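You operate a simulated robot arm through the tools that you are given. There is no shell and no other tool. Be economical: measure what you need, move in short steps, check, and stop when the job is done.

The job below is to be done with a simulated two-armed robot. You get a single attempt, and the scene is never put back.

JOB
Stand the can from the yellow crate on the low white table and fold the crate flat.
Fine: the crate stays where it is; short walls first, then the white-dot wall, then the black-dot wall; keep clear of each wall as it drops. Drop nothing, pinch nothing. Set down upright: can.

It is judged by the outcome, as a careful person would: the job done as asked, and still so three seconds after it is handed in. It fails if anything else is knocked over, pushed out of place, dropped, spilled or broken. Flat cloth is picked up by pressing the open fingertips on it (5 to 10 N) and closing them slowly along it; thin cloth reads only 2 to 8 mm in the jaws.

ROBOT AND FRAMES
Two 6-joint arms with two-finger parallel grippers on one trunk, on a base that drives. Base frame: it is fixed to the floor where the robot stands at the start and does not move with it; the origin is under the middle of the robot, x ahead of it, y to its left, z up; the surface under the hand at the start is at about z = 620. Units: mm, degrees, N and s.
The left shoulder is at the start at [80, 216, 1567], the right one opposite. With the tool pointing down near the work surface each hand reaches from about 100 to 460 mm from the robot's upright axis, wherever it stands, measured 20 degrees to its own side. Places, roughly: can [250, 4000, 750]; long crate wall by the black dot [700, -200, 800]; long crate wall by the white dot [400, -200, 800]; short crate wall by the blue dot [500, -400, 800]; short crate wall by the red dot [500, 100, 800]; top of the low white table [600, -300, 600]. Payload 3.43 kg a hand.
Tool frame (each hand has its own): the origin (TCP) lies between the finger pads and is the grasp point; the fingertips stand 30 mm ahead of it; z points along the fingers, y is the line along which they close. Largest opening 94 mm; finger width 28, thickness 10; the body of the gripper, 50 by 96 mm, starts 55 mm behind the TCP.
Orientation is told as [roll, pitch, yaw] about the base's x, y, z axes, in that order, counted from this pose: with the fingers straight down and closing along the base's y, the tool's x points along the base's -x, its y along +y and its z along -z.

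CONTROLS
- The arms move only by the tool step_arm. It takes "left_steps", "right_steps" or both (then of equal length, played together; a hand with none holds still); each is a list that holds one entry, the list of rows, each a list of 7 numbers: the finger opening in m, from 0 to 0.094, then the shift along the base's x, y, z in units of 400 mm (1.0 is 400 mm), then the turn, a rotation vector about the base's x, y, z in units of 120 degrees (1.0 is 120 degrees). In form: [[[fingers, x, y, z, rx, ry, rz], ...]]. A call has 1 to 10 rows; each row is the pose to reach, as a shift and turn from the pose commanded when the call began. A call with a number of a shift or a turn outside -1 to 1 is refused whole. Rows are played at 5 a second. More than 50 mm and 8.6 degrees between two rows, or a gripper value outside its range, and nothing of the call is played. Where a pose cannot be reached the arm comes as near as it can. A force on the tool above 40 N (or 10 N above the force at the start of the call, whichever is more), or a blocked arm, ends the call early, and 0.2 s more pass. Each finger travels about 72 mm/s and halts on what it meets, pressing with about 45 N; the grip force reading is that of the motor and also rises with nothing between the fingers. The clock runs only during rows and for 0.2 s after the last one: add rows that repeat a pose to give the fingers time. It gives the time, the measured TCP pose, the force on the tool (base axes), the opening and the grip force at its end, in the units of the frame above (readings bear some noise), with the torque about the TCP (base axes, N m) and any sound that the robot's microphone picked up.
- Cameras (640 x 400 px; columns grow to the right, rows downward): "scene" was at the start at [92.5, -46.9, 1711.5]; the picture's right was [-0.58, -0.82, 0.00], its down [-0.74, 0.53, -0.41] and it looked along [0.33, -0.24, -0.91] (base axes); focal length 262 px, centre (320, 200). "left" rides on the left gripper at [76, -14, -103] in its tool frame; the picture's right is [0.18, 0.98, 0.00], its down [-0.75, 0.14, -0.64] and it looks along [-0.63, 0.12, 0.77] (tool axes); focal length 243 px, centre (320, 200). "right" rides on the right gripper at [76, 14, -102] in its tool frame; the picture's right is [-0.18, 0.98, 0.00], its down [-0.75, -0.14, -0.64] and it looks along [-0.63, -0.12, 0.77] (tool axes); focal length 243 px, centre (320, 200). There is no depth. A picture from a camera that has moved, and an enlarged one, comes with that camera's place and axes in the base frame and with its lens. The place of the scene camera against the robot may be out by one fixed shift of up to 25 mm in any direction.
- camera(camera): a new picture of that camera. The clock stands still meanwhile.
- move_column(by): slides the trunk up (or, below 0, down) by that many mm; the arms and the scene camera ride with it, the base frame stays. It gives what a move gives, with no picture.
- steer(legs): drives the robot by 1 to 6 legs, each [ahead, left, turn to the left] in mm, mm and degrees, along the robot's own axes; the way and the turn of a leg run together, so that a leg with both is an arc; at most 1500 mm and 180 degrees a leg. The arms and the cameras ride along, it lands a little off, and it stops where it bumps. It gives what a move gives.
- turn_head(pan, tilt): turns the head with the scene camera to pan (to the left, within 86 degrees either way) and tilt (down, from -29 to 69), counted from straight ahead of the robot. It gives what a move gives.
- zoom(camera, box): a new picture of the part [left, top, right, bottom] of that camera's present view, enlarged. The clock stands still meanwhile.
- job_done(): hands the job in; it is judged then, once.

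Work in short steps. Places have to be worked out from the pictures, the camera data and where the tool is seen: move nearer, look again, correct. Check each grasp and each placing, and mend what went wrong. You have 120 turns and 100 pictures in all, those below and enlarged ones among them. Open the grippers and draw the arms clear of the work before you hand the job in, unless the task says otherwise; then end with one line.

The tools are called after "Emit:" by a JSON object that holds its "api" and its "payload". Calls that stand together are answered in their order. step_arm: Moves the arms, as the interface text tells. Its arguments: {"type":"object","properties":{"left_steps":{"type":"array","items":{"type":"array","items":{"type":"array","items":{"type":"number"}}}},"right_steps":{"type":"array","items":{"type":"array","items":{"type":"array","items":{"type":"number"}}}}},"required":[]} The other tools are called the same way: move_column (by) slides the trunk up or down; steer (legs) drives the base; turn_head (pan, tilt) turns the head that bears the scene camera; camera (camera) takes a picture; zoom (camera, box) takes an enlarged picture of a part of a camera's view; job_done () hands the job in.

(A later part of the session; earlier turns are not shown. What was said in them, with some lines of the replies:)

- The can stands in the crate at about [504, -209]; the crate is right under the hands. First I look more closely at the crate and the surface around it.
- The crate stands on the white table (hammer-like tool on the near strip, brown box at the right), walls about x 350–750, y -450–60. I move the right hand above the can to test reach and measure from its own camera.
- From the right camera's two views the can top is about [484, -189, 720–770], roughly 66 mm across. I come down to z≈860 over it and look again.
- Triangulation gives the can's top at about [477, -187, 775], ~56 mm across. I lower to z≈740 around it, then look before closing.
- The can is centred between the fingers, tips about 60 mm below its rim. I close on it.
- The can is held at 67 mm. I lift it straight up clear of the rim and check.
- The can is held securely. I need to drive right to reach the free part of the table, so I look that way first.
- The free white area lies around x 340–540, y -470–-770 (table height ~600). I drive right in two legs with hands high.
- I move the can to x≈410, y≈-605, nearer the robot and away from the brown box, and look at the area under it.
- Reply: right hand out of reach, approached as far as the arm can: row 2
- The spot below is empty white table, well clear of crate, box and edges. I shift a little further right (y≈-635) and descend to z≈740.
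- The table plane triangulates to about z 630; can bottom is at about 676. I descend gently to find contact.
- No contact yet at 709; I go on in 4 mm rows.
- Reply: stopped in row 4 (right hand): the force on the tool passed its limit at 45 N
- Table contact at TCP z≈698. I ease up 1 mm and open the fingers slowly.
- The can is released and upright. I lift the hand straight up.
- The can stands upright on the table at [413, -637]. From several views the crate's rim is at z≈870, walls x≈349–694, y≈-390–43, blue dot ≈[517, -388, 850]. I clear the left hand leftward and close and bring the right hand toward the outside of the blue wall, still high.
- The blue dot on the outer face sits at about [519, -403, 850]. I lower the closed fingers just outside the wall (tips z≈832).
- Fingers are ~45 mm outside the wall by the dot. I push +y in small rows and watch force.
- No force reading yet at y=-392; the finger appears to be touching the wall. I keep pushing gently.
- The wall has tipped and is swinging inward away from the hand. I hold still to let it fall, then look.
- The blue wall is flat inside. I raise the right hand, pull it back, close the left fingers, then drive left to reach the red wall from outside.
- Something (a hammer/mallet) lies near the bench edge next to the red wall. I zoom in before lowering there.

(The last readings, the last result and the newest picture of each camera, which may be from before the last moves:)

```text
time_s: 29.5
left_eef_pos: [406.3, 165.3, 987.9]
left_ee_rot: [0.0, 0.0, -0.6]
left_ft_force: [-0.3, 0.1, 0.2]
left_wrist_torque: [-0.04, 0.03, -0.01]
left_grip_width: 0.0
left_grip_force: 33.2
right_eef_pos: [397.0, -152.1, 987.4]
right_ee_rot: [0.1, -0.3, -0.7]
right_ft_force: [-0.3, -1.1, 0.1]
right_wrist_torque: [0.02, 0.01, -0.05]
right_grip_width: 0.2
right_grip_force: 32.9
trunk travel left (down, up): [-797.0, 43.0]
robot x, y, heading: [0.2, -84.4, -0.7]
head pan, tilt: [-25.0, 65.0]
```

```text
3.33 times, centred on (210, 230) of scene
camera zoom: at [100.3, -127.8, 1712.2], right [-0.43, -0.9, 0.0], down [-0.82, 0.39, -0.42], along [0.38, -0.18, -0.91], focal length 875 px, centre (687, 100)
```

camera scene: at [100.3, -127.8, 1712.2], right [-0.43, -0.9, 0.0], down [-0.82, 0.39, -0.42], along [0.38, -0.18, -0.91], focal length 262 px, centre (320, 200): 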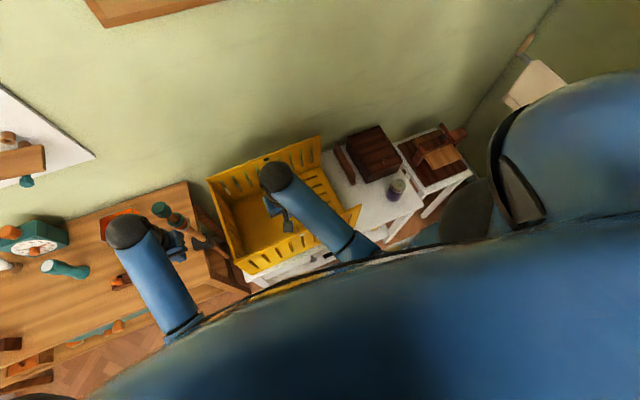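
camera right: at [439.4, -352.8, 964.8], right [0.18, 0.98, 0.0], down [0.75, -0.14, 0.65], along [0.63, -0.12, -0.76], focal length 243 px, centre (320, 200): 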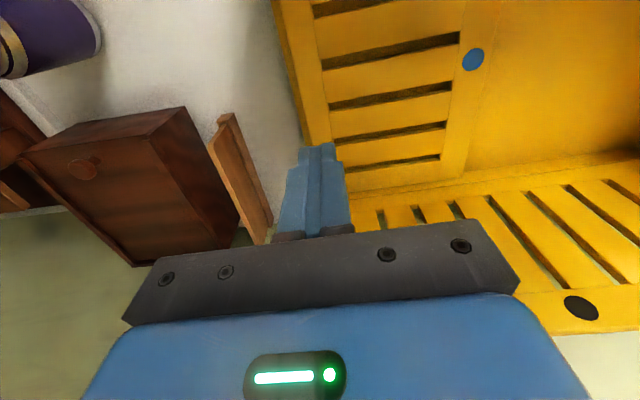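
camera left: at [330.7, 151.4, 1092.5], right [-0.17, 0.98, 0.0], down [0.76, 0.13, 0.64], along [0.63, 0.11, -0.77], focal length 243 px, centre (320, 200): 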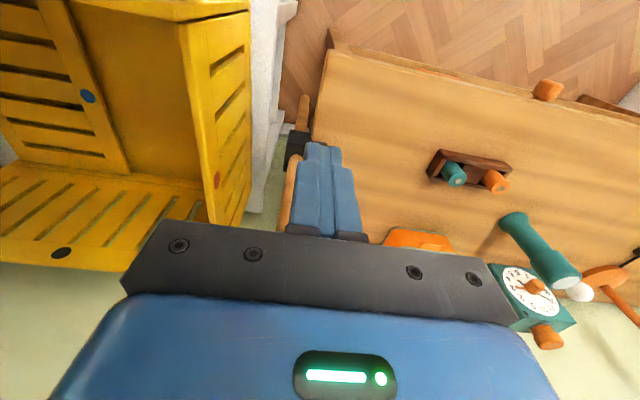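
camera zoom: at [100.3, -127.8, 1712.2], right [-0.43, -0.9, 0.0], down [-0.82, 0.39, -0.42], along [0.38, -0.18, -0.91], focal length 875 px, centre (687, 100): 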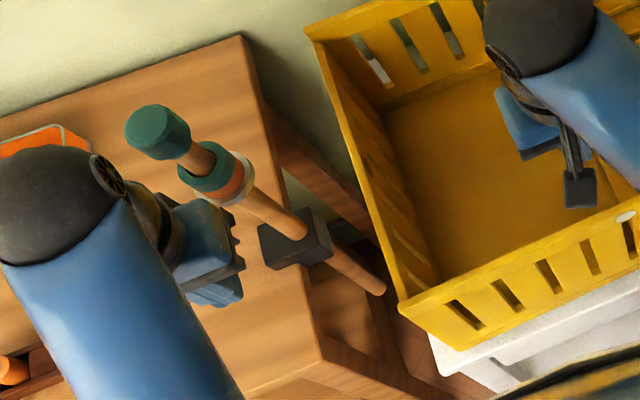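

Triangulating: that object is a tall mallet standing upright in a bracket at about [514, 147], top near z 1080. I must stay clear of it, so I push the red wall (outer face y≈57) near x≈412 instead: move to y≈95 high, then descend.

Emit:
{"api": "step_arm", "payload": {"left_steps": [[[0.0, 0, -0.06, 0, 0, 0, 0], [0.0, 0.01, -0.12, 0, 0, 0, 0], [0.0, 0.015, -0.175, 0, 0, 0, 0], [0.0, 0.015, -0.175, -0.1, 0, 0, 0], [0.0, 0.015, -0.175, -0.15, 0, 0, 0], [0.0, 0.015, -0.175, -0.15, 0, 0, 0]]]}}

Emit:
{"api": "camera", "payload": {"camera": "left"}}

Emit:
{"api": "zoom", "payload": {"camera": "scene", "box": [120, 170, 300, 290]}}

```text
time_s: 30.9
left_eef_pos: [411.2, 95.5, 928.7]
left_ee_rot: [0.0, 0.0, -0.6]
left_ft_force: [0.1, -0.6, -0.2]
left_wrist_torque: [0.01, 0.02, 0.0]
left_grip_width: 0.0
left_grip_force: 32.8
right_eef_pos: [397.1, -150.1, 985.8]
right_ee_rot: [0.0, -0.2, -0.5]
right_ft_force: [0.0, -0.3, 1.3]
right_wrist_torque: [0.03, -0.01, -0.01]
right_grip_width: 0.0
right_grip_force: 32.7
trunk travel left (down, up): [-797.0, 43.0]
robot x, y, heading: [0.2, -87.2, -0.9]
head pan, tilt: [-25.0, 65.0]
```

```text
65 pictures are left
camera left: at [335.9, 82.4, 1032.4], right [-0.17, 0.98, 0.0], down [0.76, 0.13, 0.64], along [0.63, 0.11, -0.77], focal length 243 px, centre (320, 200)
```

left: 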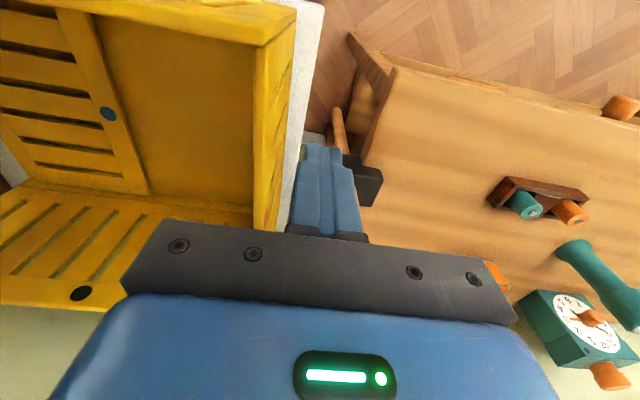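

```text
3.33 times, centred on (210, 230) of scene
camera zoom: at [100.6, -124.7, 1712.3], right [-0.43, -0.9, 0.0], down [-0.82, 0.39, -0.42], along [0.38, -0.18, -0.91], focal length 875 px, centre (687, 100)
```

zoom: 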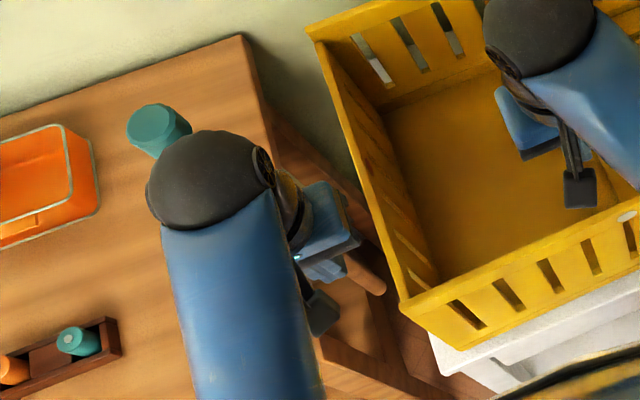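

The fingers are between wall and mallet with clearance in x. I descend to tips z≈832.

Emit:
{"api": "step_arm", "payload": {"left_steps": [[[0.0, 0, 0, -0.08, 0, 0, 0], [0.0, 0, 0, -0.165, 0, 0, 0], [0.0, 0, 0, -0.165, 0, 0, 0]]]}}

Emit:
{"api": "camera", "payload": {"camera": "left"}}

```text
time_s: 31.7
left_eef_pos: [411.1, 97.6, 862.2]
left_ee_rot: [0.0, 0.0, -0.6]
left_ft_force: [-0.3, -1.0, -0.3]
left_wrist_torque: [0.04, -0.02, 0.0]
left_grip_width: 0.3
left_grip_force: 32.8
right_eef_pos: [394.7, -149.4, 986.0]
right_ee_rot: [0.0, -0.2, -0.6]
right_ft_force: [-0.1, 0.2, 0.0]
right_wrist_torque: [-0.03, 0.0, -0.02]
right_grip_width: 0.0
right_grip_force: 33.0
trunk travel left (down, up): [-797.0, 43.0]
robot x, y, heading: [0.5, -85.6, -0.8]
head pan, tilt: [-25.0, 65.0]
```

```text
63 pictures are left
camera left: at [335.5, 84.4, 966.7], right [-0.17, 0.98, 0.0], down [0.76, 0.13, 0.64], along [0.63, 0.11, -0.77], focal length 243 px, centre (320, 200)
```

left: 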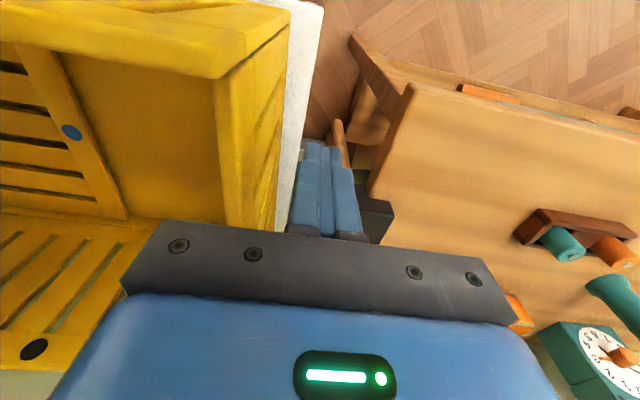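

I push the red wall inward with slow rows.

Emit:
{"api": "step_arm", "payload": {"left_steps": [[[0.0, 0, -0.04, 0, 0, 0, 0], [0.0, 0, -0.06, 0, 0, 0, 0], [0.0, 0, -0.08, 0, 0, 0, 0], [0.0, 0, -0.1, 0, 0, 0, 0], [0.0, 0, -0.12, 0, 0, 0, 0], [0.0, 0, -0.14, 0, 0, 0, 0], [0.0, 0, -0.16, 0, 0, 0, 0], [0.0, 0, -0.18, 0, 0, 0, 0], [0.0, 0, -0.18, 0, 0, 0, 0]]]}}

Emit:
{"api": "camera", "payload": {"camera": "left"}}

```text
time_s: 33.7
left_eef_pos: [411.5, 24.0, 861.3]
left_ee_rot: [-0.1, -0.1, -0.7]
left_ft_force: [0.3, -0.7, -0.4]
left_wrist_torque: [0.0, 0.01, -0.01]
left_grip_width: 0.0
left_grip_force: 32.5
right_eef_pos: [395.6, -150.0, 987.5]
right_ee_rot: [0.0, -0.2, -0.6]
right_ft_force: [1.1, 0.5, 0.5]
right_wrist_torque: [0.02, 0.02, 0.02]
right_grip_width: 0.0
right_grip_force: 33.0
trunk travel left (down, up): [-797.0, 43.0]
robot x, y, heading: [-1.4, -82.7, -0.6]
head pan, tilt: [-25.0, 65.0]
```

```text
62 pictures are left
camera left: at [336.5, 11.4, 966.1], right [-0.17, 0.98, 0.0], down [0.76, 0.13, 0.64], along [0.63, 0.11, -0.77], focal length 243 px, centre (320, 200)
```

left: 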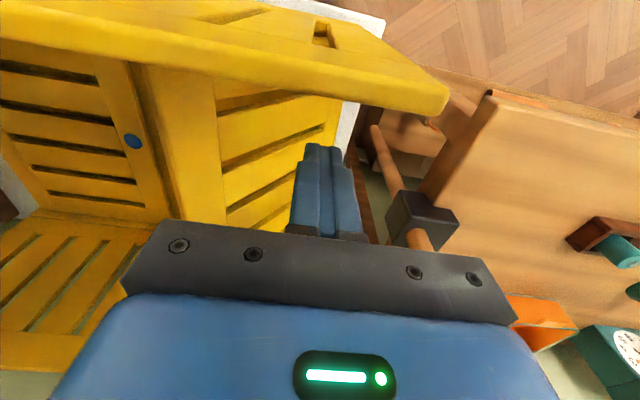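

The red wall is tilting inward; I hold while it falls.

Emit:
{"api": "step_arm", "payload": {"left_steps": [[[0.0, 0, 0, 0, 0, 0, 0], [0.0, 0, 0, 0, 0, 0, 0], [0.0, 0, 0, 0, 0, 0, 0], [0.0, 0, 0, 0, 0, 0, 0], [0.0, 0, 0, 0, 0, 0, 0], [0.0, 0, 0, 0, 0, 0, 0]]]}}

Emit:
{"api": "camera", "payload": {"camera": "left"}}

```text
time_s: 35.1
left_eef_pos: [412.8, 23.9, 861.3]
left_ee_rot: [0.0, 0.0, -0.6]
left_ft_force: [-0.1, -0.1, 0.6]
left_wrist_torque: [0.01, 0.0, 0.03]
left_grip_width: 0.2
left_grip_force: 33.4
right_eef_pos: [396.1, -150.4, 986.4]
right_ee_rot: [0.0, -0.1, -0.6]
right_ft_force: [-0.5, -0.2, -0.5]
right_wrist_torque: [-0.01, 0.0, -0.01]
right_grip_width: 0.0
right_grip_force: 32.6
trunk travel left (down, up): [-797.0, 43.0]
robot x, y, heading: [0.9, -83.1, -0.7]
head pan, tilt: [-25.0, 65.0]
```

```text
61 pictures are left
camera left: at [336.4, 11.6, 966.0], right [-0.17, 0.98, 0.0], down [0.76, 0.13, 0.64], along [0.63, 0.11, -0.77], focal length 243 px, centre (320, 200)
```

left: 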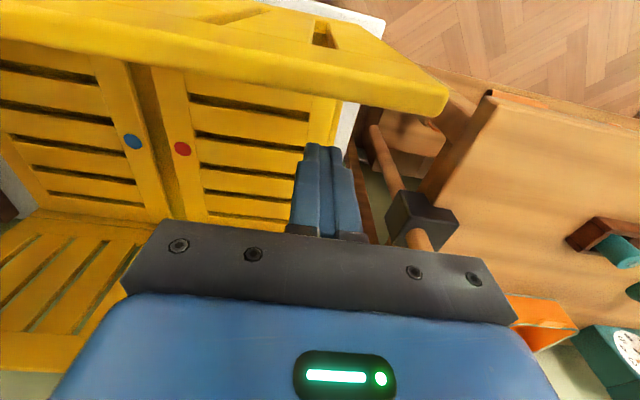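

Both short walls lie flat. I raise the left hand well above the rim and bring the right hand back outside (robot side of) the white-dot wall, still high.

Emit:
{"api": "step_arm", "payload": {"left_steps": [[[0.0, 0, 0, 0.1, 0, 0, 0], [0.0, 0, 0, 0.2, 0, 0, 0], [0.0, 0, 0, 0.3, 0, 0, 0], [0.0, -0.05, 0.02, 0.35, 0, 0, 0], [0.0, -0.1, 0.05, 0.35, 0, 0, 0]]], "right_steps": [[[0.0, -0.07, -0.02, 0, 0, 0, 0], [0.0, -0.14, -0.04, 0, 0, 0, 0], [0.0, -0.21, -0.06, 0, 0, 0, 0], [0.0, -0.28, -0.075, 0, 0, 0, 0], [0.0, -0.28, -0.075, 0, 0, 0, 0]]]}}

Emit:
{"api": "camera", "payload": {"camera": "right"}}

Emit:
{"api": "camera", "payload": {"camera": "scene"}}

```text
time_s: 36.3
left_eef_pos: [371.2, 44.9, 999.1]
left_ee_rot: [-0.1, -0.2, -0.6]
left_ft_force: [-0.8, -0.1, -0.3]
left_wrist_torque: [0.01, 0.0, -0.02]
left_grip_width: 0.0
left_grip_force: 33.1
right_eef_pos: [281.8, -180.2, 985.4]
right_ee_rot: [0.0, -0.3, -0.6]
right_ft_force: [-0.1, -0.7, 0.3]
right_wrist_torque: [0.0, -0.02, -0.04]
right_grip_width: 0.1
right_grip_force: 33.0
trunk travel left (down, up): [-797.0, 43.0]
robot x, y, heading: [-4.4, -85.5, -0.4]
head pan, tilt: [-25.0, 65.0]
```

```text
60 pictures are left
camera right: at [206.0, -163.6, 1088.6], right [0.2, 0.98, 0.0], down [0.75, -0.15, 0.65], along [0.63, -0.13, -0.76], focal length 243 px, centre (320, 200)
```

right: 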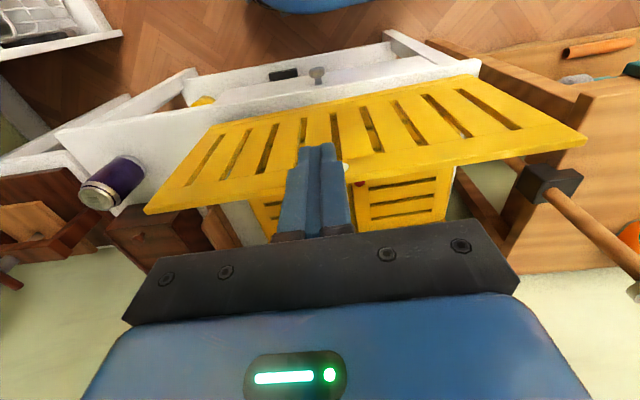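

```text
59 pictures are left
camera scene: at [98.1, -123.4, 1712.5], right [-0.43, -0.9, 0.0], down [-0.82, 0.39, -0.42], along [0.38, -0.18, -0.91], focal length 262 px, centre (320, 200)
```

scene: 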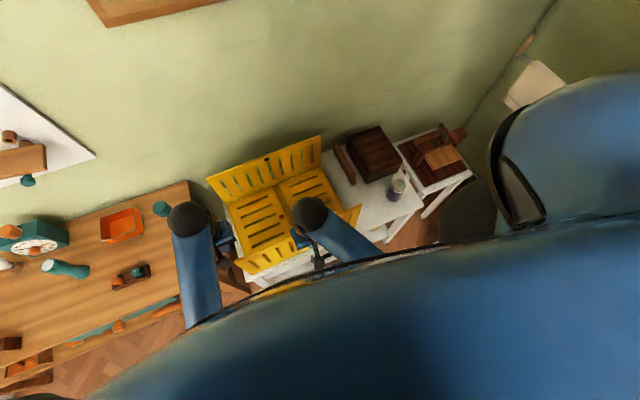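

The outer face of the white-dot wall is ahead of the right fingers at x≈350. I lower to tips z≈832 and check.

Emit:
{"api": "step_arm", "payload": {"right_steps": [[[0.0, 0, 0, -0.1, 0, 0, 0], [0.0, 0, 0, -0.2, 0, 0, 0], [0.0, 0, 0, -0.31, 0, 0, 0], [0.0, 0, 0, -0.31, 0, 0, 0]]]}}

Emit:
{"api": "camera", "payload": {"camera": "right"}}

```text
time_s: 37.3
left_eef_pos: [374.4, 44.4, 998.2]
left_ee_rot: [0.1, -0.1, -0.6]
left_ft_force: [-0.6, 0.2, 0.6]
left_wrist_torque: [0.02, -0.03, -0.02]
left_grip_width: 0.0
left_grip_force: 32.9
right_eef_pos: [285.5, -179.2, 860.9]
right_ee_rot: [0.0, -0.2, -0.6]
right_ft_force: [-0.4, 0.4, -0.8]
right_wrist_torque: [-0.01, 0.0, 0.01]
right_grip_width: 0.0
right_grip_force: 33.4
trunk travel left (down, up): [-797.0, 43.0]
robot x, y, heading: [1.9, -86.8, -0.7]
head pan, tilt: [-25.0, 65.0]
```

```text
58 pictures are left
camera right: at [208.2, -162.9, 963.5], right [0.2, 0.98, 0.0], down [0.75, -0.15, 0.65], along [0.63, -0.13, -0.76], focal length 243 px, centre (320, 200)
```

right: 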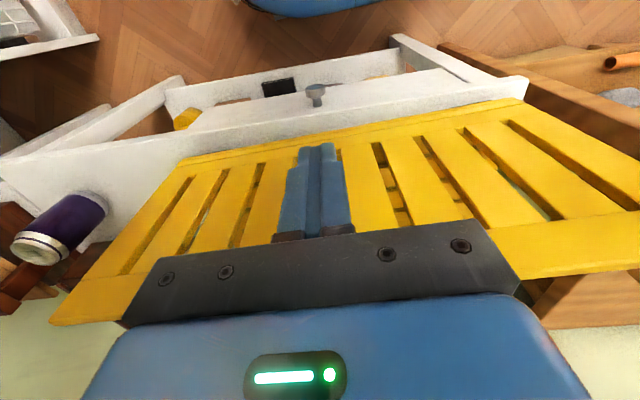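

Clear in front. I push +x slowly at the rim band.

Emit:
{"api": "step_arm", "payload": {"right_steps": [[[0.0, 0.06, 0, 0.02, 0, 0, 0], [0.0, 0.1, 0, 0.02, 0, 0, 0], [0.0, 0.12, 0, 0.02, 0, 0, 0], [0.0, 0.14, 0, 0.02, 0, 0, 0], [0.0, 0.16, 0, 0.02, 0, 0, 0], [0.0, 0.18, 0, 0.02, 0, 0, 0], [0.0, 0.2, 0, 0.02, 0, 0, 0], [0.0, 0.2, 0, 0.02, 0, 0, 0]]]}}

Emit:
{"api": "camera", "payload": {"camera": "right"}}

```text
time_s: 39.1
left_eef_pos: [374.4, 43.7, 998.4]
left_ee_rot: [0.0, -0.2, -0.5]
left_ft_force: [0.0, 0.5, 0.2]
left_wrist_torque: [0.0, -0.02, 0.01]
left_grip_width: 0.0
left_grip_force: 33.1
right_eef_pos: [364.2, -181.0, 870.9]
right_ee_rot: [0.0, -0.2, -0.6]
right_ft_force: [0.1, 0.6, 0.5]
right_wrist_torque: [0.03, 0.0, 0.07]
right_grip_width: 0.0
right_grip_force: 33.2
trunk travel left (down, up): [-797.0, 43.0]
robot x, y, heading: [-0.7, -85.5, -0.6]
head pan, tilt: [-25.0, 65.0]
```

```text
57 pictures are left
camera right: at [288.0, -163.9, 972.4], right [0.2, 0.98, 0.0], down [0.75, -0.15, 0.65], along [0.63, -0.13, -0.76], focal length 243 px, centre (320, 200)
```

right: 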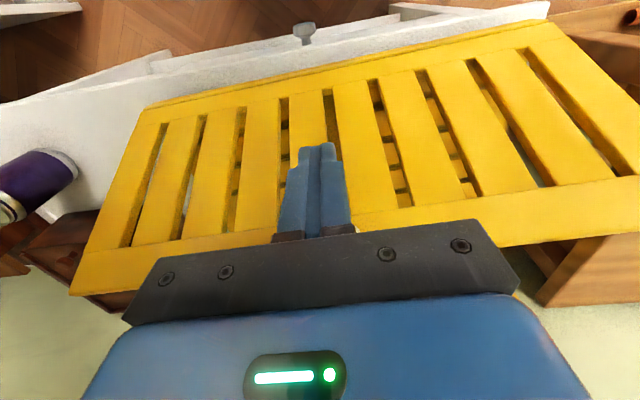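

The wall has tilted only slightly so far; I push a little further, then hold.

Emit:
{"api": "step_arm", "payload": {"right_steps": [[[0.0, 0.02, 0, 0, 0, 0, 0], [0.0, 0.04, 0, 0, 0, 0, 0], [0.0, 0.06, 0, 0, 0, 0, 0], [0.0, 0.06, 0, 0, 0, 0, 0], [0.0, 0.06, 0, 0, 0, 0, 0], [0.0, 0.06, 0, 0, 0, 0, 0]]]}}

Emit:
{"api": "camera", "payload": {"camera": "right"}}

```text
time_s: 40.5
left_eef_pos: [374.7, 45.1, 996.4]
left_ee_rot: [0.1, -0.1, -0.6]
left_ft_force: [-0.2, 0.1, 0.6]
left_wrist_torque: [-0.02, -0.01, 0.04]
left_grip_width: 0.0
left_grip_force: 33.1
right_eef_pos: [387.9, -180.3, 869.9]
right_ee_rot: [0.0, -0.2, -0.6]
right_ft_force: [-0.4, -0.2, -0.8]
right_wrist_torque: [-0.01, -0.02, -0.03]
right_grip_width: 0.0
right_grip_force: 32.8
trunk travel left (down, up): [-797.0, 43.0]
robot x, y, heading: [1.8, -87.1, -0.6]
head pan, tilt: [-25.0, 65.0]
```

```text
56 pictures are left
camera right: at [311.7, -163.9, 972.7], right [0.2, 0.98, 0.0], down [0.75, -0.15, 0.65], along [0.63, -0.13, -0.76], focal length 243 px, centre (320, 200)
```

right: 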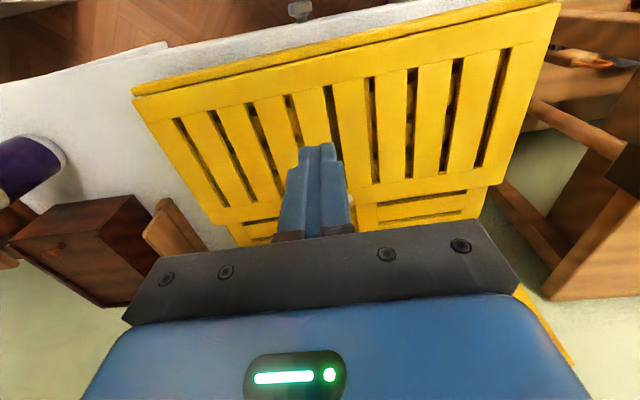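

The white-dot wall is down on the short walls. The far (black-dot) wall must be drawn toward me from its outer side at x≈715, so I'll raise both hands and lower the trunk to gain reach.

Emit:
{"api": "step_arm", "payload": {"right_steps": [[[0.0, 0, 0, 0.12, 0, 0, 0], [0.0, 0, 0, 0.24, 0, 0, 0], [0.0, 0, 0, 0.36, 0, 0, 0], [0.0, 0, 0, 0.48, 0, 0, 0], [0.0, 0, 0, 0.6, 0, 0, 0], [0.0, 0, 0, 0.72, 0, 0, 0], [0.0, 0, 0, 0.8, 0, 0, 0]]], "left_steps": [[[0.0, -0.02, 0, 0.1, 0, 0, 0], [0.0, -0.05, 0, 0.2, 0, 0, 0], [0.0, -0.08, 0, 0.3, 0, 0, 0], [0.0, -0.1, 0, 0.4, 0, 0, 0], [0.0, -0.1, 0, 0.5, 0, 0, 0], [0.0, -0.1, 0, 0.6, 0, 0, 0], [0.0, -0.1, 0, 0.6, 0, 0, 0]]]}}

Emit:
{"api": "camera", "payload": {"camera": "right"}}

Emit:
{"api": "camera", "payload": {"camera": "scene"}}

```text
time_s: 42.1
left_eef_pos: [316.3, 56.1, 1004.7]
left_ee_rot: [-0.1, -0.3, -0.6]
left_ft_force: [0.4, -0.4, 0.3]
left_wrist_torque: [0.01, 0.03, 0.01]
left_grip_width: 0.0
left_grip_force: 32.9
left hand out of reach, approached as far as the arm can: row 1, 2, 3, 4, 5, 6, 7
right_eef_pos: [386.5, -182.2, 1000.7]
right_ee_rot: [0.0, -0.4, -0.5]
right_ft_force: [-0.6, -0.3, 0.1]
right_wrist_torque: [0.0, 0.0, 0.04]
right_grip_width: 0.0
right_grip_force: 33.5
right hand out of reach, approached as far as the arm can: row 3, 4, 5, 6, 7
trunk travel left (down, up): [-797.0, 43.0]
robot x, y, heading: [2.0, -86.0, -0.4]
head pan, tilt: [-25.0, 65.0]
```

```text
55 pictures are left
camera right: at [310.7, -166.5, 1102.8], right [0.2, 0.98, 0.0], down [0.75, -0.15, 0.65], along [0.64, -0.12, -0.76], focal length 243 px, centre (320, 200)
```

right: 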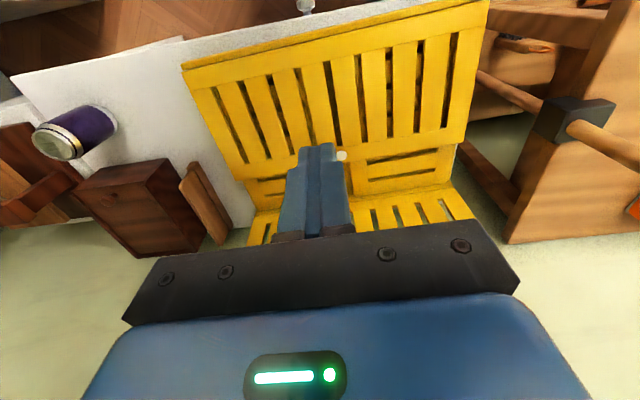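

```text
54 pictures are left
camera scene: at [99.6, -124.0, 1712.4], right [-0.43, -0.9, 0.0], down [-0.82, 0.39, -0.42], along [0.38, -0.18, -0.91], focal length 262 px, centre (320, 200)
```

scene: 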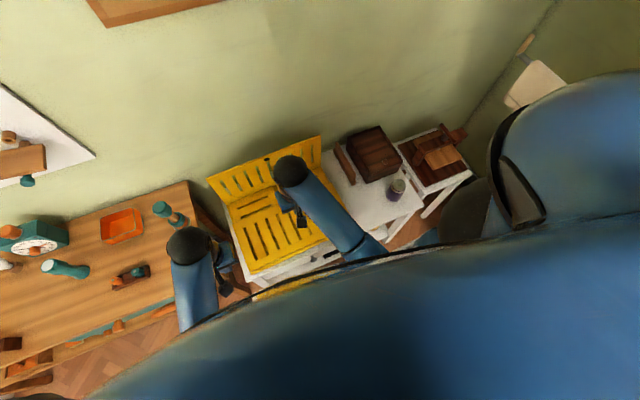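

Max tool-down height is ~1000 here, so instead I'll tilt the right tool forward (~35°) to hook behind the far wall from above. First I lower the trunk by 60 mm for reach (hands at ~940, tips clear of everything).

Emit:
{"api": "move_column", "payload": {"by": -60}}

Emit:
{"api": "step_arm", "payload": {"right_steps": [[[0.0, 0.1, 0, 0.03, 0, -0.06, 0], [0.0, 0.2, 0, 0.05, 0, -0.12, 0], [0.0, 0.3, 0, 0.06, 0, -0.18, 0], [0.0, 0.4, 0, 0.06, 0, -0.24, 0], [0.0, 0.5, 0, 0.06, 0, -0.29, 0], [0.0, 0.6, 0, 0.06, 0, -0.29, 0], [0.0, 0.6, 0, 0.06, 0, -0.29, 0]]]}}

Emit:
{"api": "camera", "payload": {"camera": "right"}}

Emit:
{"api": "camera", "payload": {"camera": "scene"}}

```text
time_s: 43.1
left_eef_pos: [316.3, 56.3, 944.0]
left_ee_rot: [0.0, -0.2, -0.6]
left_ft_force: [0.4, -0.2, -0.5]
left_wrist_torque: [-0.07, 0.02, -0.03]
left_grip_width: 0.0
left_grip_force: 33.0
right_eef_pos: [387.0, -182.7, 939.9]
right_ee_rot: [0.1, -0.4, -0.5]
right_ft_force: [0.4, 0.1, 0.1]
right_wrist_torque: [-0.05, -0.02, 0.03]
right_grip_width: 0.0
right_grip_force: 32.7
trunk travel left (down, up): [-737.0, 103.0]
robot x, y, heading: [3.5, -86.3, -0.5]
head pan, tilt: [-25.0, 65.0]
```

```text
time_s: 44.7
left_eef_pos: [317.8, 56.3, 944.5]
left_ee_rot: [0.0, -0.1, -0.6]
left_ft_force: [-0.3, 0.2, 0.3]
left_wrist_torque: [0.02, -0.04, -0.05]
left_grip_width: 0.2
left_grip_force: 33.4
right_eef_pos: [630.7, -183.7, 965.6]
right_ee_rot: [0.5, -35.3, -0.8]
right_ft_force: [1.1, -1.1, -0.1]
right_wrist_torque: [0.02, 0.0, 0.0]
right_grip_width: 0.0
right_grip_force: 32.9
trunk travel left (down, up): [-737.0, 103.0]
robot x, y, heading: [0.6, -81.7, -0.8]
head pan, tilt: [-25.0, 65.0]
```

```text
53 pictures are left
camera right: at [510.7, -166.9, 1005.1], right [0.16, 0.98, 0.11], down [0.24, -0.15, 0.96], along [0.96, -0.12, -0.26], focal length 243 px, centre (320, 200)
```

right: 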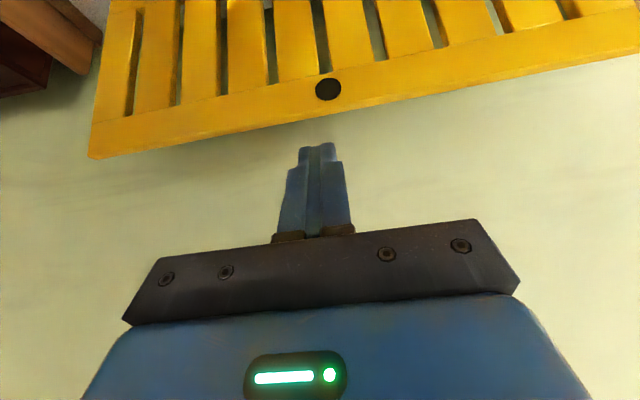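

```text
52 pictures are left
camera scene: at [100.1, -124.3, 1652.3], right [-0.43, -0.9, 0.0], down [-0.82, 0.39, -0.42], along [0.38, -0.18, -0.91], focal length 262 px, centre (320, 200)
```

scene: 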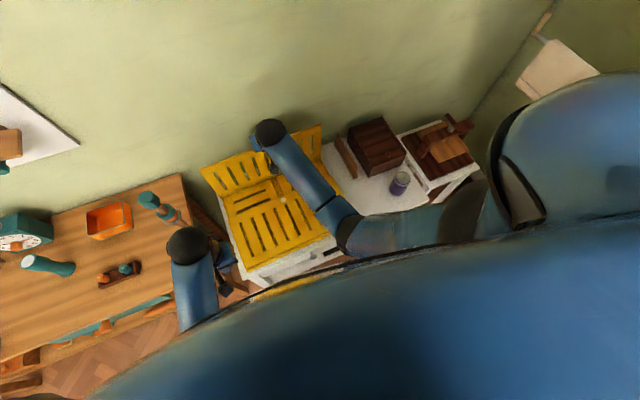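

The black dot is at about [687, -171, 863] and the rim top near z 886, outer edge x≈702. I go over the rim to x≈735 at the same height, then check.

Emit:
{"api": "step_arm", "payload": {"right_steps": [[[0.0, 0.1, 0.01, 0.0, 0, 0, 0], [0.0, 0.2, 0.01, 0.0, 0, 0, 0], [0.0, 0.265, 0.01, 0.0, 0, 0, 0], [0.0, 0.265, 0.01, 0.0, 0, 0, 0]]]}}

Emit:
{"api": "camera", "payload": {"camera": "right"}}

Emit:
{"api": "zoom", "payload": {"camera": "scene", "box": [180, 100, 380, 240]}}

```text
time_s: 45.7
left_eef_pos: [316.2, 55.7, 943.0]
left_ee_rot: [0.0, -0.2, -0.6]
left_ft_force: [-0.6, -0.9, -0.3]
left_wrist_torque: [-0.02, -0.03, -0.03]
left_grip_width: 0.0
left_grip_force: 33.0
right_eef_pos: [734.0, -178.8, 966.1]
right_ee_rot: [0.5, -35.1, -0.7]
right_ft_force: [-0.5, 0.6, -0.6]
right_wrist_torque: [0.0, -0.01, 0.02]
right_grip_width: 0.0
right_grip_force: 33.0
trunk travel left (down, up): [-737.0, 103.0]
robot x, y, heading: [5.4, -84.7, -0.9]
head pan, tilt: [-25.0, 65.0]
```

```text
51 pictures are left
camera right: at [613.5, -162.2, 1006.2], right [0.16, 0.98, 0.11], down [0.24, -0.15, 0.96], along [0.96, -0.12, -0.26], focal length 243 px, centre (320, 200)
```

right: 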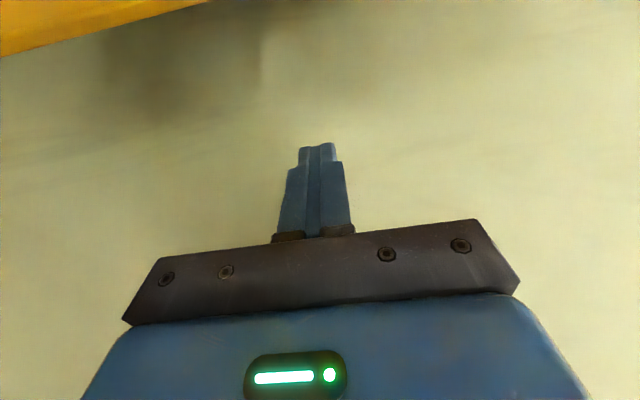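

```text
2.86 times, centred on (280, 170) of scene
camera zoom: at [99.9, -124.3, 1652.3], right [-0.43, -0.9, 0.0], down [-0.82, 0.39, -0.42], along [0.38, -0.18, -0.91], focal length 750 px, centre (434, 286)
```

zoom: 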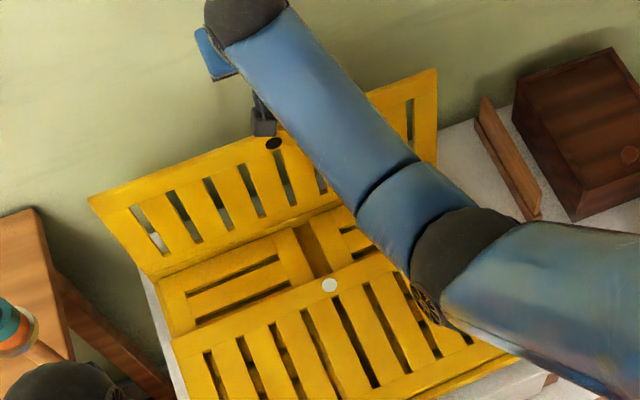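

The hand is over and behind the rim (outer edge x≈690–700). I descend ~75 mm behind the wall, watching force.

Emit:
{"api": "step_arm", "payload": {"right_steps": [[[0.0, 0, 0, -0.06, 0, 0, 0], [0.0, 0, 0, -0.12, 0, 0, 0], [0.0, 0, 0, -0.17, 0, 0, 0], [0.0, 0, 0, -0.195, 0, 0, 0], [0.0, 0, 0, -0.195, 0, 0, 0]]]}}

Emit:
{"api": "zoom", "payload": {"camera": "scene", "box": [200, 110, 340, 210]}}

```text
time_s: 46.9
left_eef_pos: [317.3, 56.5, 942.9]
left_ee_rot: [0.0, -0.2, -0.7]
left_ft_force: [0.5, -1.0, 0.7]
left_wrist_torque: [-0.02, 0.02, 0.01]
left_grip_width: 0.2
left_grip_force: 33.0
right_eef_pos: [733.4, -179.5, 886.1]
right_ee_rot: [0.5, -35.1, -0.8]
right_ft_force: [-0.4, 0.4, -0.1]
right_wrist_torque: [-0.01, -0.02, 0.01]
right_grip_width: 0.0
right_grip_force: 32.7
trunk travel left (down, up): [-737.0, 103.0]
robot x, y, heading: [1.8, -87.1, -0.9]
head pan, tilt: [-25.0, 65.0]
```

```text
4.00 times, centred on (270, 160) of scene
camera zoom: at [100.4, -124.2, 1652.3], right [-0.43, -0.9, 0.0], down [-0.82, 0.39, -0.42], along [0.38, -0.18, -0.91], focal length 1050 px, centre (520, 360)
```

zoom: 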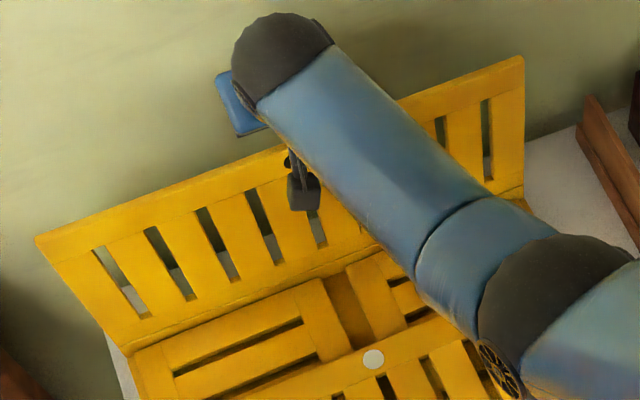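

Fingers are behind the rim with the camera bracket above the wall's sweep. I pull toward -x slowly.

Emit:
{"api": "step_arm", "payload": {"right_steps": [[[0.0, -0.03, 0, 0, 0, 0, 0], [0.0, -0.05, 0, 0, 0, 0, 0], [0.0, -0.07, 0, 0, 0, 0, 0], [0.0, -0.09, 0, 0, 0, 0, 0], [0.0, -0.11, 0, 0, 0, 0, 0], [0.0, -0.13, 0, 0, 0, 0, 0], [0.0, -0.13, 0, 0, 0, 0, 0]]]}}

Emit:
{"api": "zoom", "payload": {"camera": "scene", "box": [200, 110, 340, 210]}}

```text
time_s: 48.5
left_eef_pos: [316.7, 56.8, 943.7]
left_ee_rot: [0.0, -0.3, -0.6]
left_ft_force: [-0.7, -0.2, -0.3]
left_wrist_torque: [0.01, -0.01, 0.05]
left_grip_width: 0.0
left_grip_force: 33.1
right_eef_pos: [680.8, -178.4, 886.1]
right_ee_rot: [0.5, -35.2, -0.8]
right_ft_force: [0.4, 0.1, 0.1]
right_wrist_torque: [0.03, -0.02, -0.05]
right_grip_width: 0.0
right_grip_force: 32.4
trunk travel left (down, up): [-737.0, 103.0]
robot x, y, heading: [1.7, -84.9, -0.7]
head pan, tilt: [-25.0, 65.0]
```

```text
4.00 times, centred on (270, 160) of scene
camera zoom: at [100.5, -124.2, 1652.3], right [-0.43, -0.9, 0.0], down [-0.82, 0.39, -0.42], along [0.38, -0.18, -0.91], focal length 1050 px, centre (520, 360)
```

zoom: 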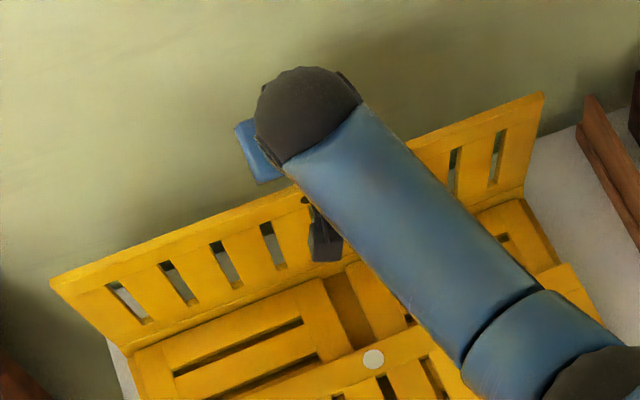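

The wall has begun to tilt. I pull ~28 mm further, then rise immediately so the hand is clear as it drops.

Emit:
{"api": "step_arm", "payload": {"right_steps": [[[0.0, -0.02, 0, 0, 0, 0, 0], [0.0, -0.04, 0, 0, 0, 0, 0], [0.0, -0.06, 0, 0, 0, 0, 0], [0.0, -0.07, 0, 0.0, 0, 0, 0], [0.0, -0.07, 0, 0.0, 0, 0, 0], [0.0, -0.07, 0, 0.0, 0, 0, 0]]]}}

Emit:
{"api": "zoom", "payload": {"camera": "scene", "box": [200, 110, 340, 210]}}

```text
time_s: 49.9
left_eef_pos: [317.1, 56.5, 943.2]
left_ee_rot: [0.0, -0.2, -0.6]
left_ft_force: [0.3, -0.7, 0.3]
left_wrist_torque: [0.02, 0.06, -0.02]
left_grip_width: 0.0
left_grip_force: 32.7
right_eef_pos: [654.2, -179.8, 886.3]
right_ee_rot: [0.4, -35.1, -0.8]
right_ft_force: [0.9, 0.2, 0.4]
right_wrist_torque: [-0.02, -0.02, 0.0]
right_grip_width: 0.0
right_grip_force: 32.7
trunk travel left (down, up): [-737.0, 103.0]
robot x, y, heading: [5.1, -88.9, -0.3]
head pan, tilt: [-25.0, 65.0]
```

```text
4.00 times, centred on (270, 160) of scene
camera zoom: at [100.5, -124.2, 1652.3], right [-0.43, -0.9, 0.0], down [-0.82, 0.39, -0.42], along [0.38, -0.18, -0.91], focal length 1050 px, centre (520, 360)
```

zoom: 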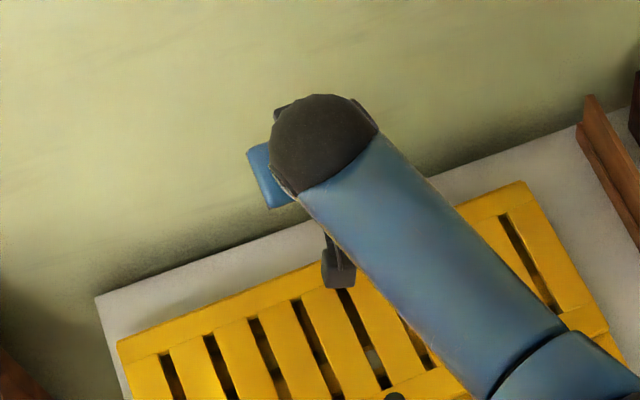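

The black-dot wall has dropped. I raise the right hand and draw it back, undo the tilt, and open both grippers clear of the work.

Emit:
{"api": "step_arm", "payload": {"right_steps": [[[0.0, 0, 0, 0.1, 0, 0, 0], [0.0, -0.08, -0.02, 0.14, 0, 0.05, 0], [0.0, -0.18, -0.04, 0.14, 0, 0.1, 0], [0.0, -0.28, -0.06, 0.14, 0, 0.16, 0], [0.0, -0.38, -0.08, 0.14, 0, 0.22, 0], [0.0, -0.48, -0.1, 0.14, 0, 0.28, 0], [0.03, -0.58, -0.12, 0.14, 0, 0.29, 0], [0.06, -0.68, -0.14, 0.14, 0, 0.29, 0], [0.09, -0.78, -0.16, 0.14, 0, 0.29, 0], [0.09, -0.8, -0.16, 0.14, 0, 0.29, 0]]], "left_steps": [[[0.0, 0, 0, 0, 0, 0, 0], [0.0, 0, 0, 0, 0, 0, 0], [0.0, 0, 0, 0, 0, 0, 0], [0.0, 0, 0, 0, 0, 0, 0], [0.0, 0, 0, 0, 0, 0, 0], [0.02, 0, 0, 0, 0, 0, 0], [0.04, 0, 0, 0, 0, 0, 0], [0.06, 0, 0, 0, 0, 0, 0], [0.09, 0, 0, 0, 0, 0, 0], [0.09, 0, 0, 0, 0, 0, 0]]]}}

Emit:
{"api": "camera", "payload": {"camera": "right"}}

Emit:
{"api": "zoom", "payload": {"camera": "scene", "box": [180, 100, 500, 300]}}

```text
time_s: 52.1
left_eef_pos: [316.8, 56.1, 943.6]
left_ee_rot: [0.0, -0.2, -0.6]
left_ft_force: [0.3, -0.4, 0.7]
left_wrist_torque: [-0.02, 0.02, -0.03]
left_grip_width: 90.1
left_grip_force: 0.1
right_eef_pos: [332.9, -243.5, 941.0]
right_ee_rot: [0.0, -0.4, -0.6]
right_ft_force: [0.5, 0.1, -0.1]
right_wrist_torque: [0.01, 0.02, 0.01]
right_grip_width: 90.0
right_grip_force: 0.0
trunk travel left (down, up): [-737.0, 103.0]
robot x, y, heading: [3.1, -83.1, -0.5]
head pan, tilt: [-25.0, 65.0]
```

```text
46 pictures are left
camera right: at [256.1, -227.0, 1043.1], right [0.19, 0.98, 0.0], down [0.75, -0.15, 0.65], along [0.64, -0.12, -0.76], focal length 243 px, centre (320, 200)
```

right: 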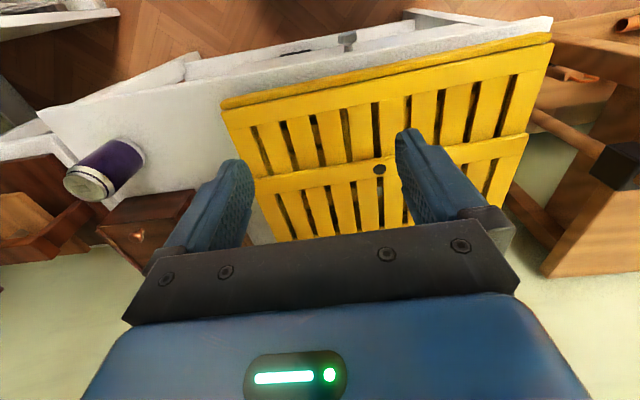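

```text
2.00 times, centred on (340, 200) of scene
camera zoom: at [100.5, -124.1, 1652.3], right [-0.43, -0.9, 0.0], down [-0.82, 0.39, -0.42], along [0.38, -0.18, -0.91], focal length 525 px, centre (280, 200)
```

zoom: 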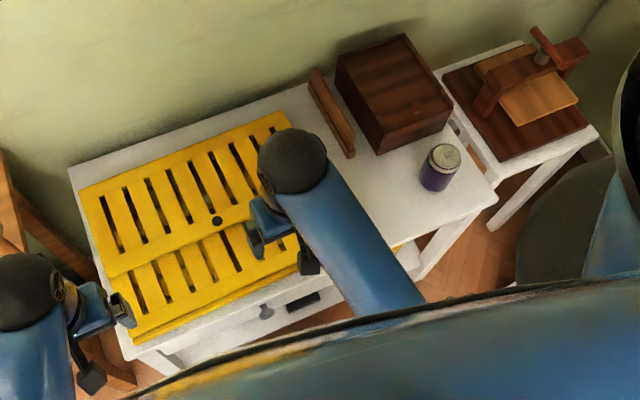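

The crate lies flat in place with the black-dot wall on top, and the can stands upright. I draw both hands further back off the table.

Emit:
{"api": "step_arm", "payload": {"right_steps": [[[0.09, -0.08, -0.02, 0, 0, 0, 0], [0.09, -0.16, -0.04, 0, 0, 0, 0], [0.09, -0.22, -0.06, 0, 0, 0, 0], [0.09, -0.22, -0.06, 0, 0, 0, 0]]], "left_steps": [[[0.09, -0.08, 0.02, 0, 0, 0, 0], [0.09, -0.16, 0.04, 0, 0, 0, 0], [0.09, -0.2, 0.05, 0, 0, 0, 0], [0.09, -0.2, 0.05, 0, 0, 0, 0]]]}}

Emit:
{"api": "camera", "payload": {"camera": "scene"}}

```text
time_s: 53.1
left_eef_pos: [237.8, 75.4, 942.3]
left_ee_rot: [-0.1, -0.3, -0.6]
left_ft_force: [0.3, -1.0, -0.5]
left_wrist_torque: [0.01, -0.01, 0.03]
left_grip_width: 89.8
left_grip_force: 0.1
right_eef_pos: [248.0, -267.7, 941.8]
right_ee_rot: [0.2, -0.4, -0.6]
right_ft_force: [0.4, -0.2, -0.7]
right_wrist_torque: [0.03, -0.03, 0.0]
right_grip_width: 89.9
right_grip_force: 0.0
trunk travel left (down, up): [-737.0, 103.0]
robot x, y, heading: [-0.3, -89.3, -0.4]
head pan, tilt: [-25.0, 65.0]
```

```text
44 pictures are left
camera scene: at [101.6, -124.3, 1652.2], right [-0.43, -0.9, 0.0], down [-0.82, 0.39, -0.42], along [0.38, -0.18, -0.91], focal length 262 px, centre (320, 200)
```

scene: 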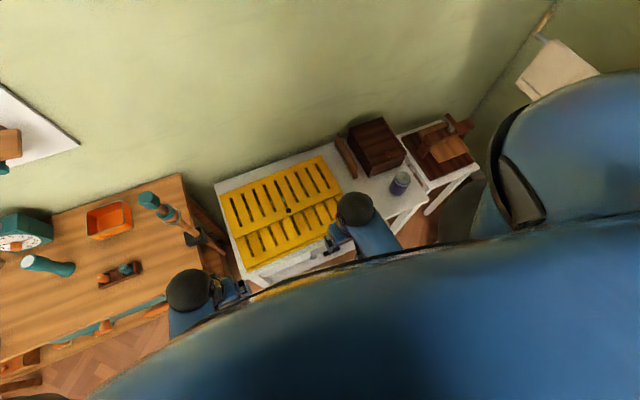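

Everything is in place, the hands are open and clear; I hand the job in.

Emit:
{"api": "job_done", "payload": {}}

```text
The job is handed in.
```

The can stands upright on the low white table. The crate is folded flat where it stood: blue-dot wall, then red, then white-dot, then black-dot. Nothing else was touched.
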